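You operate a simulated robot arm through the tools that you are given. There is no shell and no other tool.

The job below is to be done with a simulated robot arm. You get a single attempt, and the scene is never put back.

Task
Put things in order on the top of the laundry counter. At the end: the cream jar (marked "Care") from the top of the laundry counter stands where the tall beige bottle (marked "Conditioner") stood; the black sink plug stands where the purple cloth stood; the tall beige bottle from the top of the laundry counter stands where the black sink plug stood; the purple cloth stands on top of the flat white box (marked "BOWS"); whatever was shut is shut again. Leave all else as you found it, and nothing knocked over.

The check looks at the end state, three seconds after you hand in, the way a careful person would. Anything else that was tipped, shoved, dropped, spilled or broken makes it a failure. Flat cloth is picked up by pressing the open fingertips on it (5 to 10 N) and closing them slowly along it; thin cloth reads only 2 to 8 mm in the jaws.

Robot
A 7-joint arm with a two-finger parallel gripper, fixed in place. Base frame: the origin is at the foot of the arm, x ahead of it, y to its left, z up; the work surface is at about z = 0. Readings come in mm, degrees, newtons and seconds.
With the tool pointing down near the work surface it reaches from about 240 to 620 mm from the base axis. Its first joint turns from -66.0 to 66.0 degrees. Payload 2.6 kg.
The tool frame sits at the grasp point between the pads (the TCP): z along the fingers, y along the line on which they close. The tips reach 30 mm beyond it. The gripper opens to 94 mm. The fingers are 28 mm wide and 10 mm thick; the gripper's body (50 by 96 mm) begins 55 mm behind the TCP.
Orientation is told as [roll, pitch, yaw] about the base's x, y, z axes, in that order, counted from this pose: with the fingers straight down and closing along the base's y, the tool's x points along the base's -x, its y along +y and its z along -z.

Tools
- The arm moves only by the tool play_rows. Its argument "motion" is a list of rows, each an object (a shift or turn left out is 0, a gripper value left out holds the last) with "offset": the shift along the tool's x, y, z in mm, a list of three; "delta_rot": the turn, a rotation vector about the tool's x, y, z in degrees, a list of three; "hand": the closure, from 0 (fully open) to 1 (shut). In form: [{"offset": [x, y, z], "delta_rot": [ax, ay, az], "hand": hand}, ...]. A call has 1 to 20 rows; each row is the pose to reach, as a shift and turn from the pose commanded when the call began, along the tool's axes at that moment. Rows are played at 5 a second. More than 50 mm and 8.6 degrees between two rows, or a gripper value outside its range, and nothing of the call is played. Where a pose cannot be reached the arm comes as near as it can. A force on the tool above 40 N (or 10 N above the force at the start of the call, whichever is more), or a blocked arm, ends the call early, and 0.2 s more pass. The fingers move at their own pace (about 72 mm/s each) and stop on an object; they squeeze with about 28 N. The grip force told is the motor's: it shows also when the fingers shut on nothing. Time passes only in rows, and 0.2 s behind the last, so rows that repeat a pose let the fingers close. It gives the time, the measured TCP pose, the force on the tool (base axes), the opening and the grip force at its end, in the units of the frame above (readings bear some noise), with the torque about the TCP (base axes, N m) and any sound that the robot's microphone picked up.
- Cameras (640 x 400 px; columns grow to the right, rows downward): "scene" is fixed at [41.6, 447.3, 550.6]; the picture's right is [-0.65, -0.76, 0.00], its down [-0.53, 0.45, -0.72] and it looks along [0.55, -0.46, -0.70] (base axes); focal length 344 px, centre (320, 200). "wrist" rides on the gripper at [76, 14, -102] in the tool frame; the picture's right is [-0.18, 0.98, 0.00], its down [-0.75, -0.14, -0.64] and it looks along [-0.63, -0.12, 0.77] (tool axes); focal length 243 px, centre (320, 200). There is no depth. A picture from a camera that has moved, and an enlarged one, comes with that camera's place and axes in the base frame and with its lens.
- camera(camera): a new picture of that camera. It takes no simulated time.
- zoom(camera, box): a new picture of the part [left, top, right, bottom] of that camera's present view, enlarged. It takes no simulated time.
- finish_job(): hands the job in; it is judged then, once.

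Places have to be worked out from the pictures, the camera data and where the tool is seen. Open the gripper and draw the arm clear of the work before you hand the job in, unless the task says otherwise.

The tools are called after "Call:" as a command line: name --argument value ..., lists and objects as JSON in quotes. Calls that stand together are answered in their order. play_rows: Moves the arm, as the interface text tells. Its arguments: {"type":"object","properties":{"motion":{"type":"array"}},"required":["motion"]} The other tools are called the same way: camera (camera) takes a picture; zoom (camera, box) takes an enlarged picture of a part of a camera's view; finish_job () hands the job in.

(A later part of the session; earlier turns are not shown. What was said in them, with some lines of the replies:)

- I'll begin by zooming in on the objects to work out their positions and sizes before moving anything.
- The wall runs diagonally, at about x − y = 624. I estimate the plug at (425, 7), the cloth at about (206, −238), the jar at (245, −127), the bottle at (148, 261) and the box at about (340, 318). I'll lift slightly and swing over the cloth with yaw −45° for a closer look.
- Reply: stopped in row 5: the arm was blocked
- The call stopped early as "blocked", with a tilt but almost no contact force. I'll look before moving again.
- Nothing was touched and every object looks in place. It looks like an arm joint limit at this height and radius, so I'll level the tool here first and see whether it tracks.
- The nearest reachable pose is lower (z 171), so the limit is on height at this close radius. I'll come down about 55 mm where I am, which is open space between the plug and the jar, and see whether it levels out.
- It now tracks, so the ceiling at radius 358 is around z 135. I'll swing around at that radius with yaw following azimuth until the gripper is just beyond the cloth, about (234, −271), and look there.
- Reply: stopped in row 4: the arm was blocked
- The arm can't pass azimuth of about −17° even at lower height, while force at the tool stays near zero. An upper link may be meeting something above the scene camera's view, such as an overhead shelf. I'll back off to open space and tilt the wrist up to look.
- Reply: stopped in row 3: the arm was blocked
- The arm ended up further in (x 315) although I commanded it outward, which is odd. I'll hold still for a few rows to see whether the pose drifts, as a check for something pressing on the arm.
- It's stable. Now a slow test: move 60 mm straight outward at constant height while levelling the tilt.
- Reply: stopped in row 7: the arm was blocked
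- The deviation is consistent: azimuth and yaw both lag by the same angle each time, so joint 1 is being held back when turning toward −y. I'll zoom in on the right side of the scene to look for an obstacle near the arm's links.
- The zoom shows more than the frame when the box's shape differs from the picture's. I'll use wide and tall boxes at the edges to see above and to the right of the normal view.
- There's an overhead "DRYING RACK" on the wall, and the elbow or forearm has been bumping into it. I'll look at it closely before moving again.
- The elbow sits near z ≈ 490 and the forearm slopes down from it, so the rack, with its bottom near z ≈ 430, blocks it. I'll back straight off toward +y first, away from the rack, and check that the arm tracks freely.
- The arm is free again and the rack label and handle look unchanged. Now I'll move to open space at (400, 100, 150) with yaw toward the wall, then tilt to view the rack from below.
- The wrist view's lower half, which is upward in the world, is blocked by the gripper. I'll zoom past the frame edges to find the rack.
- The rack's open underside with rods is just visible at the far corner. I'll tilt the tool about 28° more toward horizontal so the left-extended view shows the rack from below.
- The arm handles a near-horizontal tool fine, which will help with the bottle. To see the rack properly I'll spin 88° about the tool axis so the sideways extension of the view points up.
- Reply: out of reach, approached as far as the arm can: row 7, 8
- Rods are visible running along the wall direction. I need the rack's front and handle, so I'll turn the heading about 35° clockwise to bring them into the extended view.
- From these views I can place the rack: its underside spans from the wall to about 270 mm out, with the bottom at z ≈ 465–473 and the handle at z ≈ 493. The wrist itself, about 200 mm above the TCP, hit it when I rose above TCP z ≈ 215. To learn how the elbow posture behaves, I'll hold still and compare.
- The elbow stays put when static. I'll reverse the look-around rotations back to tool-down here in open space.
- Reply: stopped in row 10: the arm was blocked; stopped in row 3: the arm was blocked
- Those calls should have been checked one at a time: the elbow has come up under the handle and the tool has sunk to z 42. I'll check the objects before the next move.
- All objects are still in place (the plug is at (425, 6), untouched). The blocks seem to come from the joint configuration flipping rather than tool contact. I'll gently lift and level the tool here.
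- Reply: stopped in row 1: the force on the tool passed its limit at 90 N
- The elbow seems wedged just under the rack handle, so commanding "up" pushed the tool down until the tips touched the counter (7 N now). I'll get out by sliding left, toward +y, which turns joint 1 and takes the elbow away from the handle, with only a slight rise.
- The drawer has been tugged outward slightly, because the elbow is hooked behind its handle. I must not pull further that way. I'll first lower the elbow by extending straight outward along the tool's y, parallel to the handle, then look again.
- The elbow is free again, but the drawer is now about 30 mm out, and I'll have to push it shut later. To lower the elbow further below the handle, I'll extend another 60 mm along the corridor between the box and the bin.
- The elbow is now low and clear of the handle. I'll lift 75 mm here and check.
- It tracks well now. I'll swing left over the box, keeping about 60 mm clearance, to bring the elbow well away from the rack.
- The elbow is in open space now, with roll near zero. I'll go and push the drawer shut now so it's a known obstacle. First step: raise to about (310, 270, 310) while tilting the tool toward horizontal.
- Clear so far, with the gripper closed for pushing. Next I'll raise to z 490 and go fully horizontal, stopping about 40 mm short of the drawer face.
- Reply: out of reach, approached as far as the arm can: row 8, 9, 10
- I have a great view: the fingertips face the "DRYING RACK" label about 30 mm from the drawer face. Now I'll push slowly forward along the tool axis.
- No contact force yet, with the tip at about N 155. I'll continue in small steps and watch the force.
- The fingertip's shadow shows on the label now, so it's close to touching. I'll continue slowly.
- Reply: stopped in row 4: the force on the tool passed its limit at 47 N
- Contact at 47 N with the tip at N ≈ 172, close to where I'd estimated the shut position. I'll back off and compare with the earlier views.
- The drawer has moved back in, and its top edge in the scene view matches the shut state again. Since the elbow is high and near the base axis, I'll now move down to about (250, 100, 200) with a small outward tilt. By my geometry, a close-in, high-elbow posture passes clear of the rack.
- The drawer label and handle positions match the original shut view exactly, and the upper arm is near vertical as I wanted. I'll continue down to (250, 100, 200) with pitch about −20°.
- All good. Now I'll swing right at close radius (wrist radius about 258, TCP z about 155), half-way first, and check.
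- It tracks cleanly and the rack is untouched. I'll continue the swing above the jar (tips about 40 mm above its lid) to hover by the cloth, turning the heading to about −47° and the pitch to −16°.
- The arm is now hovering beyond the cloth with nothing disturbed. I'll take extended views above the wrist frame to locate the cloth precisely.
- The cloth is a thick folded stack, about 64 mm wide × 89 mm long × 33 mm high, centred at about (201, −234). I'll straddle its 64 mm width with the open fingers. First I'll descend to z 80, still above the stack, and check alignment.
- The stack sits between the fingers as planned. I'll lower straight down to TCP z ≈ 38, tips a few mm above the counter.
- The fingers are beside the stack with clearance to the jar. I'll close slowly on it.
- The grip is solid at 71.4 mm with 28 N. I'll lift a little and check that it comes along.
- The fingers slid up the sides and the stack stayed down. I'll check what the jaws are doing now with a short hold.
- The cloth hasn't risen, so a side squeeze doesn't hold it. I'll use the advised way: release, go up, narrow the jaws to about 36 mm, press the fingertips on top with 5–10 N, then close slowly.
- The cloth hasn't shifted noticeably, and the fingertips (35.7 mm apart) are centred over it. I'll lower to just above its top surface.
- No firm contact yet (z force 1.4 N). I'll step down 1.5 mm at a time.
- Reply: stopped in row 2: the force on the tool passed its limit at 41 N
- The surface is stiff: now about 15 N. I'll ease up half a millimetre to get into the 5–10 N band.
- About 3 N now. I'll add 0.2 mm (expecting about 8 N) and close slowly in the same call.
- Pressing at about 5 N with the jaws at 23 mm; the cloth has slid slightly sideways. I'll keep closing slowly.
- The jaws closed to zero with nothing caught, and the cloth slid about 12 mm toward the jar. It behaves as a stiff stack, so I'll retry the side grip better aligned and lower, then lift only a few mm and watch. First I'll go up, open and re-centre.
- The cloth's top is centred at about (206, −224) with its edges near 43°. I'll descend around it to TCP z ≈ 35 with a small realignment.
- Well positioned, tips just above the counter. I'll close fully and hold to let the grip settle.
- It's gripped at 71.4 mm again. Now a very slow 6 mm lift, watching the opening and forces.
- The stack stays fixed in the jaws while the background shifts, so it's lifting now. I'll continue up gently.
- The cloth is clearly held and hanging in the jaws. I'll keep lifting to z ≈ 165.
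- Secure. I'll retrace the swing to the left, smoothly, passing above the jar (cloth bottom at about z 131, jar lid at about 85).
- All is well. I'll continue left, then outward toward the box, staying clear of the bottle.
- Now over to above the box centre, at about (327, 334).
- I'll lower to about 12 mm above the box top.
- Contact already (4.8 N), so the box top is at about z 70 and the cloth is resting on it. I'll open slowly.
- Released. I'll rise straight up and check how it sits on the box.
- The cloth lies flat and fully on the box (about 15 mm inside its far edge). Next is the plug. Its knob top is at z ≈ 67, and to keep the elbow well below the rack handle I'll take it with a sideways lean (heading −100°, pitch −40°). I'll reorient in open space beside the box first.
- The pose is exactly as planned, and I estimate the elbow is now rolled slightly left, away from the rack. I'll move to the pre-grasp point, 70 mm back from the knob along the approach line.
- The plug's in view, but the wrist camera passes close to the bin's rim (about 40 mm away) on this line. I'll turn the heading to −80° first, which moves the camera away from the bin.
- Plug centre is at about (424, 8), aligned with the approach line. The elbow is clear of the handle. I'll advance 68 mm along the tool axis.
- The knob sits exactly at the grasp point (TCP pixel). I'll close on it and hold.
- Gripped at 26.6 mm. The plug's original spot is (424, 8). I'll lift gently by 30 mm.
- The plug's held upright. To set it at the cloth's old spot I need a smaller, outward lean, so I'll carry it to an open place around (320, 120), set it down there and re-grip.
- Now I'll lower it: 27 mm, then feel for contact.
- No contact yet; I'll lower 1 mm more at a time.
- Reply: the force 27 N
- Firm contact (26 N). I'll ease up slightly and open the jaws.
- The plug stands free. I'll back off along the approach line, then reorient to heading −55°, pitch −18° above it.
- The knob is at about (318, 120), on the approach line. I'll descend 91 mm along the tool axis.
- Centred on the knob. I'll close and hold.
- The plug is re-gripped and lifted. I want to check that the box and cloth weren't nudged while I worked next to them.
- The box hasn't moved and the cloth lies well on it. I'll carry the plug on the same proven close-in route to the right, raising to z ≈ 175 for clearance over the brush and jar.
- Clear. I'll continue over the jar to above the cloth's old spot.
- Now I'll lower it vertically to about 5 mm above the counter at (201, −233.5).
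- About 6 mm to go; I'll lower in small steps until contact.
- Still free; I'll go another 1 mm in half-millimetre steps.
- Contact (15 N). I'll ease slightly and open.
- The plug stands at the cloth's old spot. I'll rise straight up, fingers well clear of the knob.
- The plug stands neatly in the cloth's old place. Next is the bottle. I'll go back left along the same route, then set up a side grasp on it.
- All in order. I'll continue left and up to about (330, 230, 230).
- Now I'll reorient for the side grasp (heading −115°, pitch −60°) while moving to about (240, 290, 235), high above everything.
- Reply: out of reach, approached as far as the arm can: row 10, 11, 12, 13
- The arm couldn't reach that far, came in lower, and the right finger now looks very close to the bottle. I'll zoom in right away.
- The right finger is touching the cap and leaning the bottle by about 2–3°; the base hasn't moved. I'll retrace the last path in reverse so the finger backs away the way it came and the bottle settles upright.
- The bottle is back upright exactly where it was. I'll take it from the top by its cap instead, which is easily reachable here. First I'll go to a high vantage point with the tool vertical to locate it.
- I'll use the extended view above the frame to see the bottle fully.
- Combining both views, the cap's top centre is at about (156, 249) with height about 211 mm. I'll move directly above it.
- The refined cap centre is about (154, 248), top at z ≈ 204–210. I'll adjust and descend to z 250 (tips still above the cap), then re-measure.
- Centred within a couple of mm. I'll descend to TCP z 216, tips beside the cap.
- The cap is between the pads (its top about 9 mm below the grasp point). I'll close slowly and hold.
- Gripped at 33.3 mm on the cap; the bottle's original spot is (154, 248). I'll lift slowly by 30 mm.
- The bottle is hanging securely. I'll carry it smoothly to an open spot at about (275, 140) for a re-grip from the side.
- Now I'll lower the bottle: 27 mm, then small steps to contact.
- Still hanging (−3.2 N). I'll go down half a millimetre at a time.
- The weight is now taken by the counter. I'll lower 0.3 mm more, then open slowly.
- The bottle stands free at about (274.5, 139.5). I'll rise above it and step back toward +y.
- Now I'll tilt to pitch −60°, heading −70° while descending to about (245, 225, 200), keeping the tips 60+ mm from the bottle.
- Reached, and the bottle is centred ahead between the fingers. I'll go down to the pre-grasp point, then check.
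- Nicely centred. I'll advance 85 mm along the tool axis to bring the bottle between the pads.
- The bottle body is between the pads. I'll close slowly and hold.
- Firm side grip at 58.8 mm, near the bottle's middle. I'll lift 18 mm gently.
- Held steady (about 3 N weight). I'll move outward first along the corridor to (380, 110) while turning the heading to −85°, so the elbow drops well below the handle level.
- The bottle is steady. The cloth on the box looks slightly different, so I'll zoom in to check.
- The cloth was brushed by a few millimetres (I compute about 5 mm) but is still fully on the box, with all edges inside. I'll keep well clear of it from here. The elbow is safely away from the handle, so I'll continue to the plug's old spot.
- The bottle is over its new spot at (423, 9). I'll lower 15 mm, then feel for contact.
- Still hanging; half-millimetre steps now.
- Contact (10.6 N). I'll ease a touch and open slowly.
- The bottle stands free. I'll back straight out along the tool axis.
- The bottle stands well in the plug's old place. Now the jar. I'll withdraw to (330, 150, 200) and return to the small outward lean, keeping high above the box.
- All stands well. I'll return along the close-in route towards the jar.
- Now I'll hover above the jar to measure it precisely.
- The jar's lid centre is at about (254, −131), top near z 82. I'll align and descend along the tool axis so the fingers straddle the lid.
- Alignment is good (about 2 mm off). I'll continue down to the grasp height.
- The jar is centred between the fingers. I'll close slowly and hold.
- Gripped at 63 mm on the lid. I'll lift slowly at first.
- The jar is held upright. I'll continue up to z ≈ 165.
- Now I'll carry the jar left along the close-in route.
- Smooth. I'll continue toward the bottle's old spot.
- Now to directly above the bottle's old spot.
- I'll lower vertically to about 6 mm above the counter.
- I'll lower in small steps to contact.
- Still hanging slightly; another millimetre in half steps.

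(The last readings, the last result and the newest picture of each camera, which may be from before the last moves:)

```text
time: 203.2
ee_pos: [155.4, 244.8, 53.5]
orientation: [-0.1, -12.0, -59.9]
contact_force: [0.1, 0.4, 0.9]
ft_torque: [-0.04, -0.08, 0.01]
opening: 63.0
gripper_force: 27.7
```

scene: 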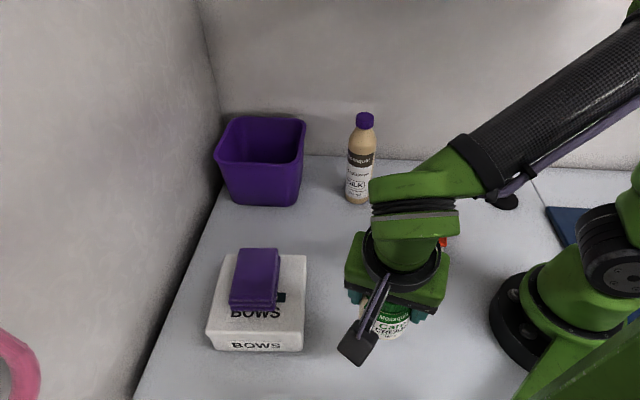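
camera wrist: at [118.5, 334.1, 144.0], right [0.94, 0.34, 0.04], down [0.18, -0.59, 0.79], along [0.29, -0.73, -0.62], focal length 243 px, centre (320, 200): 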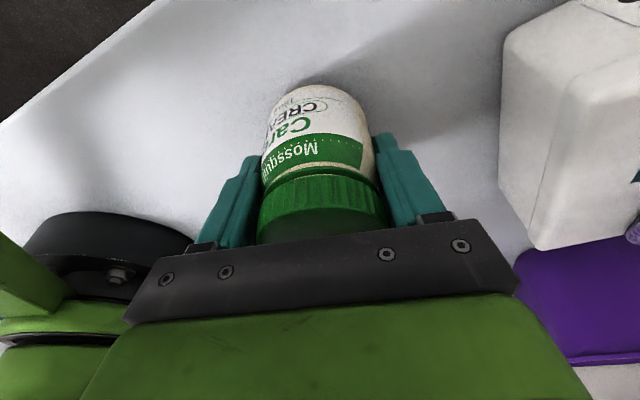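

The weight is nearly off. I'll go 0.3 mm lower, then open slowly.

Call:
play_rows --motion '[{"offset": [0.1, 0, 0.3], "hand": 1}, {"offset": [0.1, 0, 0.3], "hand": 0.31}, {"offset": [0.1, 0, 0.3], "hand": 0.28}, {"offset": [0.1, 0, 0.3], "hand": 0.24}, {"offset": [0.1, 0, 0.3], "hand": 0.18}, {"offset": [0.1, 0, 0.3], "hand": 0.1}, {"offset": [0.1, 0, 0.3], "hand": 0}, {"offset": [0.1, 0, 0.3], "hand": 0}]'

Call:
camera --camera "wrist"

```text
time: 205.0
ee_pos: [154.0, 244.9, 51.8]
orientation: [-0.1, -12.2, -59.9]
contact_force: [1.0, -0.6, 0.1]
ft_torque: [-0.01, -0.01, -0.01]
opening: 94.1
gripper_force: 0.1
```

```text
taken
camera wrist: at [118.7, 334.2, 136.7], right [0.94, 0.34, 0.04], down [0.18, -0.59, 0.79], along [0.29, -0.73, -0.62], focal length 243 px, centre (320, 200)
```

wrist: 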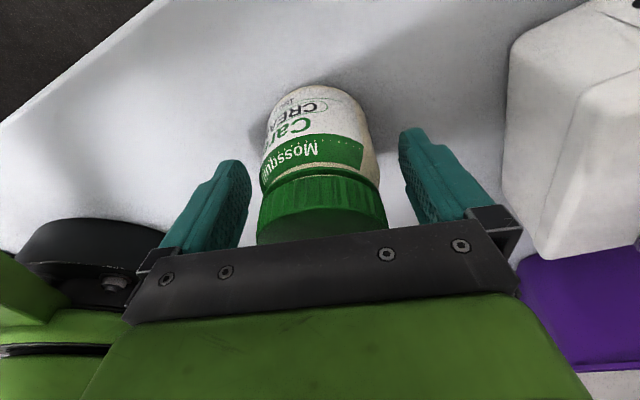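

The jar is released and standing. I'll rise straight up.

Call:
play_rows --motion '[{"offset": [-1.7, 0, -7.8], "hand": 0}, {"offset": [-4.2, 0, -19.6]}, {"offset": [-7.3, 0, -34.2]}, {"offset": [-10.4, 0, -48.9]}, {"offset": [-13.5, 0, -63.6]}, {"offset": [-16.6, 0, -78.2]}, {"offset": [-20.8, 0, -97.8]}, {"offset": [-25, 0, -117.4]}, {"offset": [-29.1, 0, -136.9]}, {"offset": [-29.1, 0, -136.9]}]'

Call:
camera --camera "scene"

Call:
zoom --camera "wrist" --box '[0, 0, 640, 100]'

```text
time: 207.2
ee_pos: [155.8, 244.3, 193.1]
orientation: [-0.2, -12.1, -60.0]
contact_force: [0.0, 0.7, -1.0]
ft_torque: [0.02, 0.0, 0.02]
opening: 93.9
gripper_force: 0.0
```

```text
taken
```

scene: 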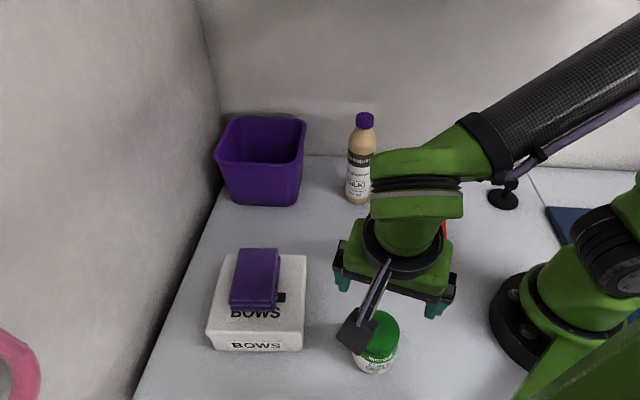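

```text
1.00 times, centred on (320, 50) of wrist (not enlarged: the box is as wide or as high as the picture)
camera zoom: at [120.1, 334.5, 277.3], right [0.94, 0.34, 0.04], down [0.18, -0.59, 0.79], along [0.29, -0.73, -0.62], focal length 243 px, centre (320, 350)
```

zoom: 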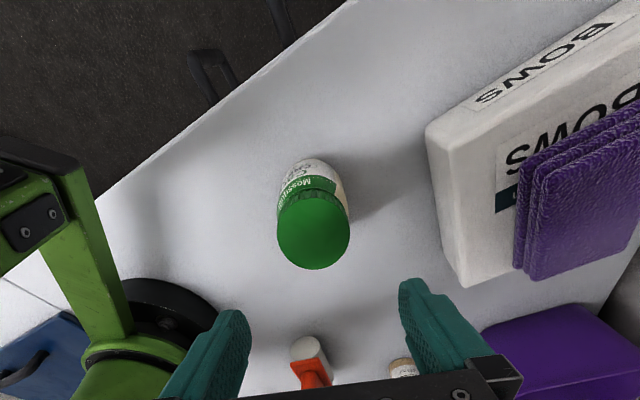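

Everything is in place: the jar stands at the bottle's old spot (lid centre at about (154, 246)). I'll draw the arm up and clear, over empty counter.

Call:
play_rows --motion '[{"offset": [-4.7, 0, -22], "hand": 0}, {"offset": [-9.4, 0, -44]}, {"offset": [-14, 0, -66]}, {"offset": [-18.7, 0, -88]}, {"offset": [-41.4, 6.1, -84.6]}, {"offset": [-64.2, 12.2, -81.2]}, {"offset": [-86.9, 18.3, -77.8]}, {"offset": [-109.7, 24.4, -74.4]}, {"offset": [-132.4, 30.5, -71]}, {"offset": [-132.4, 30.5, -71]}]'

Call:
camera --camera "scene"

Call:
zoom --camera "scene" --box '[0, 0, 640, 20]'

Call:
zoom --camera "scene" --box '[180, 240, 440, 400]'

Call:
zoom --camera "scene" --box '[400, 140, 560, 260]'

```text
time: 209.4
ee_pos: [239.6, 162.2, 289.6]
orientation: [-0.1, -12.1, -59.9]
contact_force: [0.4, 0.2, 0.9]
ft_torque: [0.01, -0.03, -0.01]
opening: 94.3
gripper_force: 0.0
```

```text
taken
```

scene: 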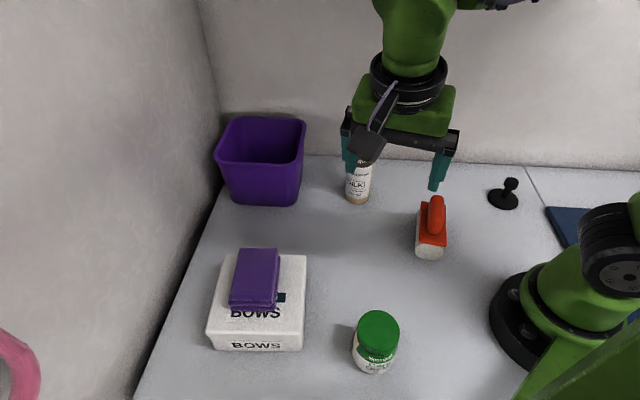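

```text
1.00 times, centred on (320, 10) of scene (not enlarged: the box is as wide or as high as the picture)
camera zoom: at [41.6, 447.3, 550.6], right [-0.65, -0.76, 0.0], down [-0.53, 0.45, -0.72], along [0.55, -0.46, -0.7], focal length 344 px, centre (320, 390)
```

zoom: 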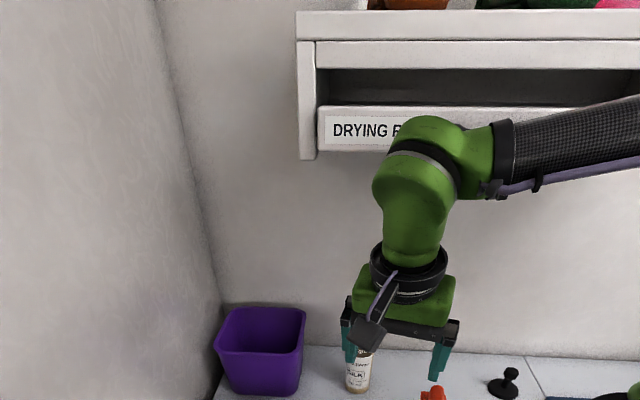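

```text
2.46 times, centred on (310, 320) of scene
camera zoom: at [41.6, 447.3, 550.6], right [-0.65, -0.76, 0.0], down [-0.53, 0.45, -0.72], along [0.55, -0.46, -0.7], focal length 846 px, centre (345, -95)
```

zoom: 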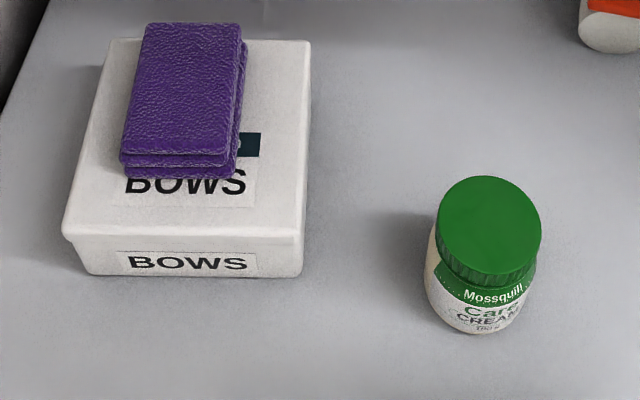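

```text
3.33 times, centred on (480, 200) of scene
camera zoom: at [41.6, 447.3, 550.6], right [-0.65, -0.76, 0.0], down [-0.53, 0.45, -0.72], along [0.55, -0.46, -0.7], focal length 1145 px, centre (-213, 200)
```

zoom: 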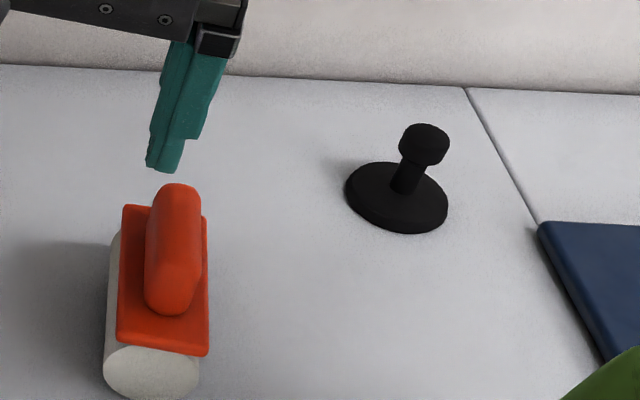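

All four items are where they should be. The cloth is on the closed box, the plug on the cloth's spot, the bottle on the plug's spot and the jar on the bottle's spot. The rack drawer is back in its shut position, the brush, bin and box look unmoved, and the arm is raised clear with the gripper open. Handing in.

Call:
finish_job

```text
The job is handed in.
```

I've handed the job in. From the last pictures, all four items are in their new places and nothing is knocked over.

- **Cream jar:** stands where the tall beige bottle stood, within about 3 mm.
- **Tall beige bottle:** stands where the black sink plug stood, within about 2 mm.
- **Black sink plug:** stands where the purple cloth was.
- **Purple cloth:** lies flat on top of the white "BOWS" box, inside its edges on all sides.

Some things got touched along the way:

- **Drying rack drawer:** the arm's elbow bumped the overhead rack several times early on, then caught the drawer handle and pulled it out about 30 mm. I pushed it back until it stopped, and its label and handle look the same as before that. My first clear view of the rack came after the first bumps, so I can't compare it with the very start.
- **Bottle:** a finger leaned it by 2–3° before I moved it. It settled back upright and did not shift.
- **Cloth:** something on the arm brushed it on the box and moved it about 5 mm. I checked it afterwards and it is still fully on the box.

The red brush, the bin and the box look unmoved. The arm was raised clear with the gripper open when I handed in.
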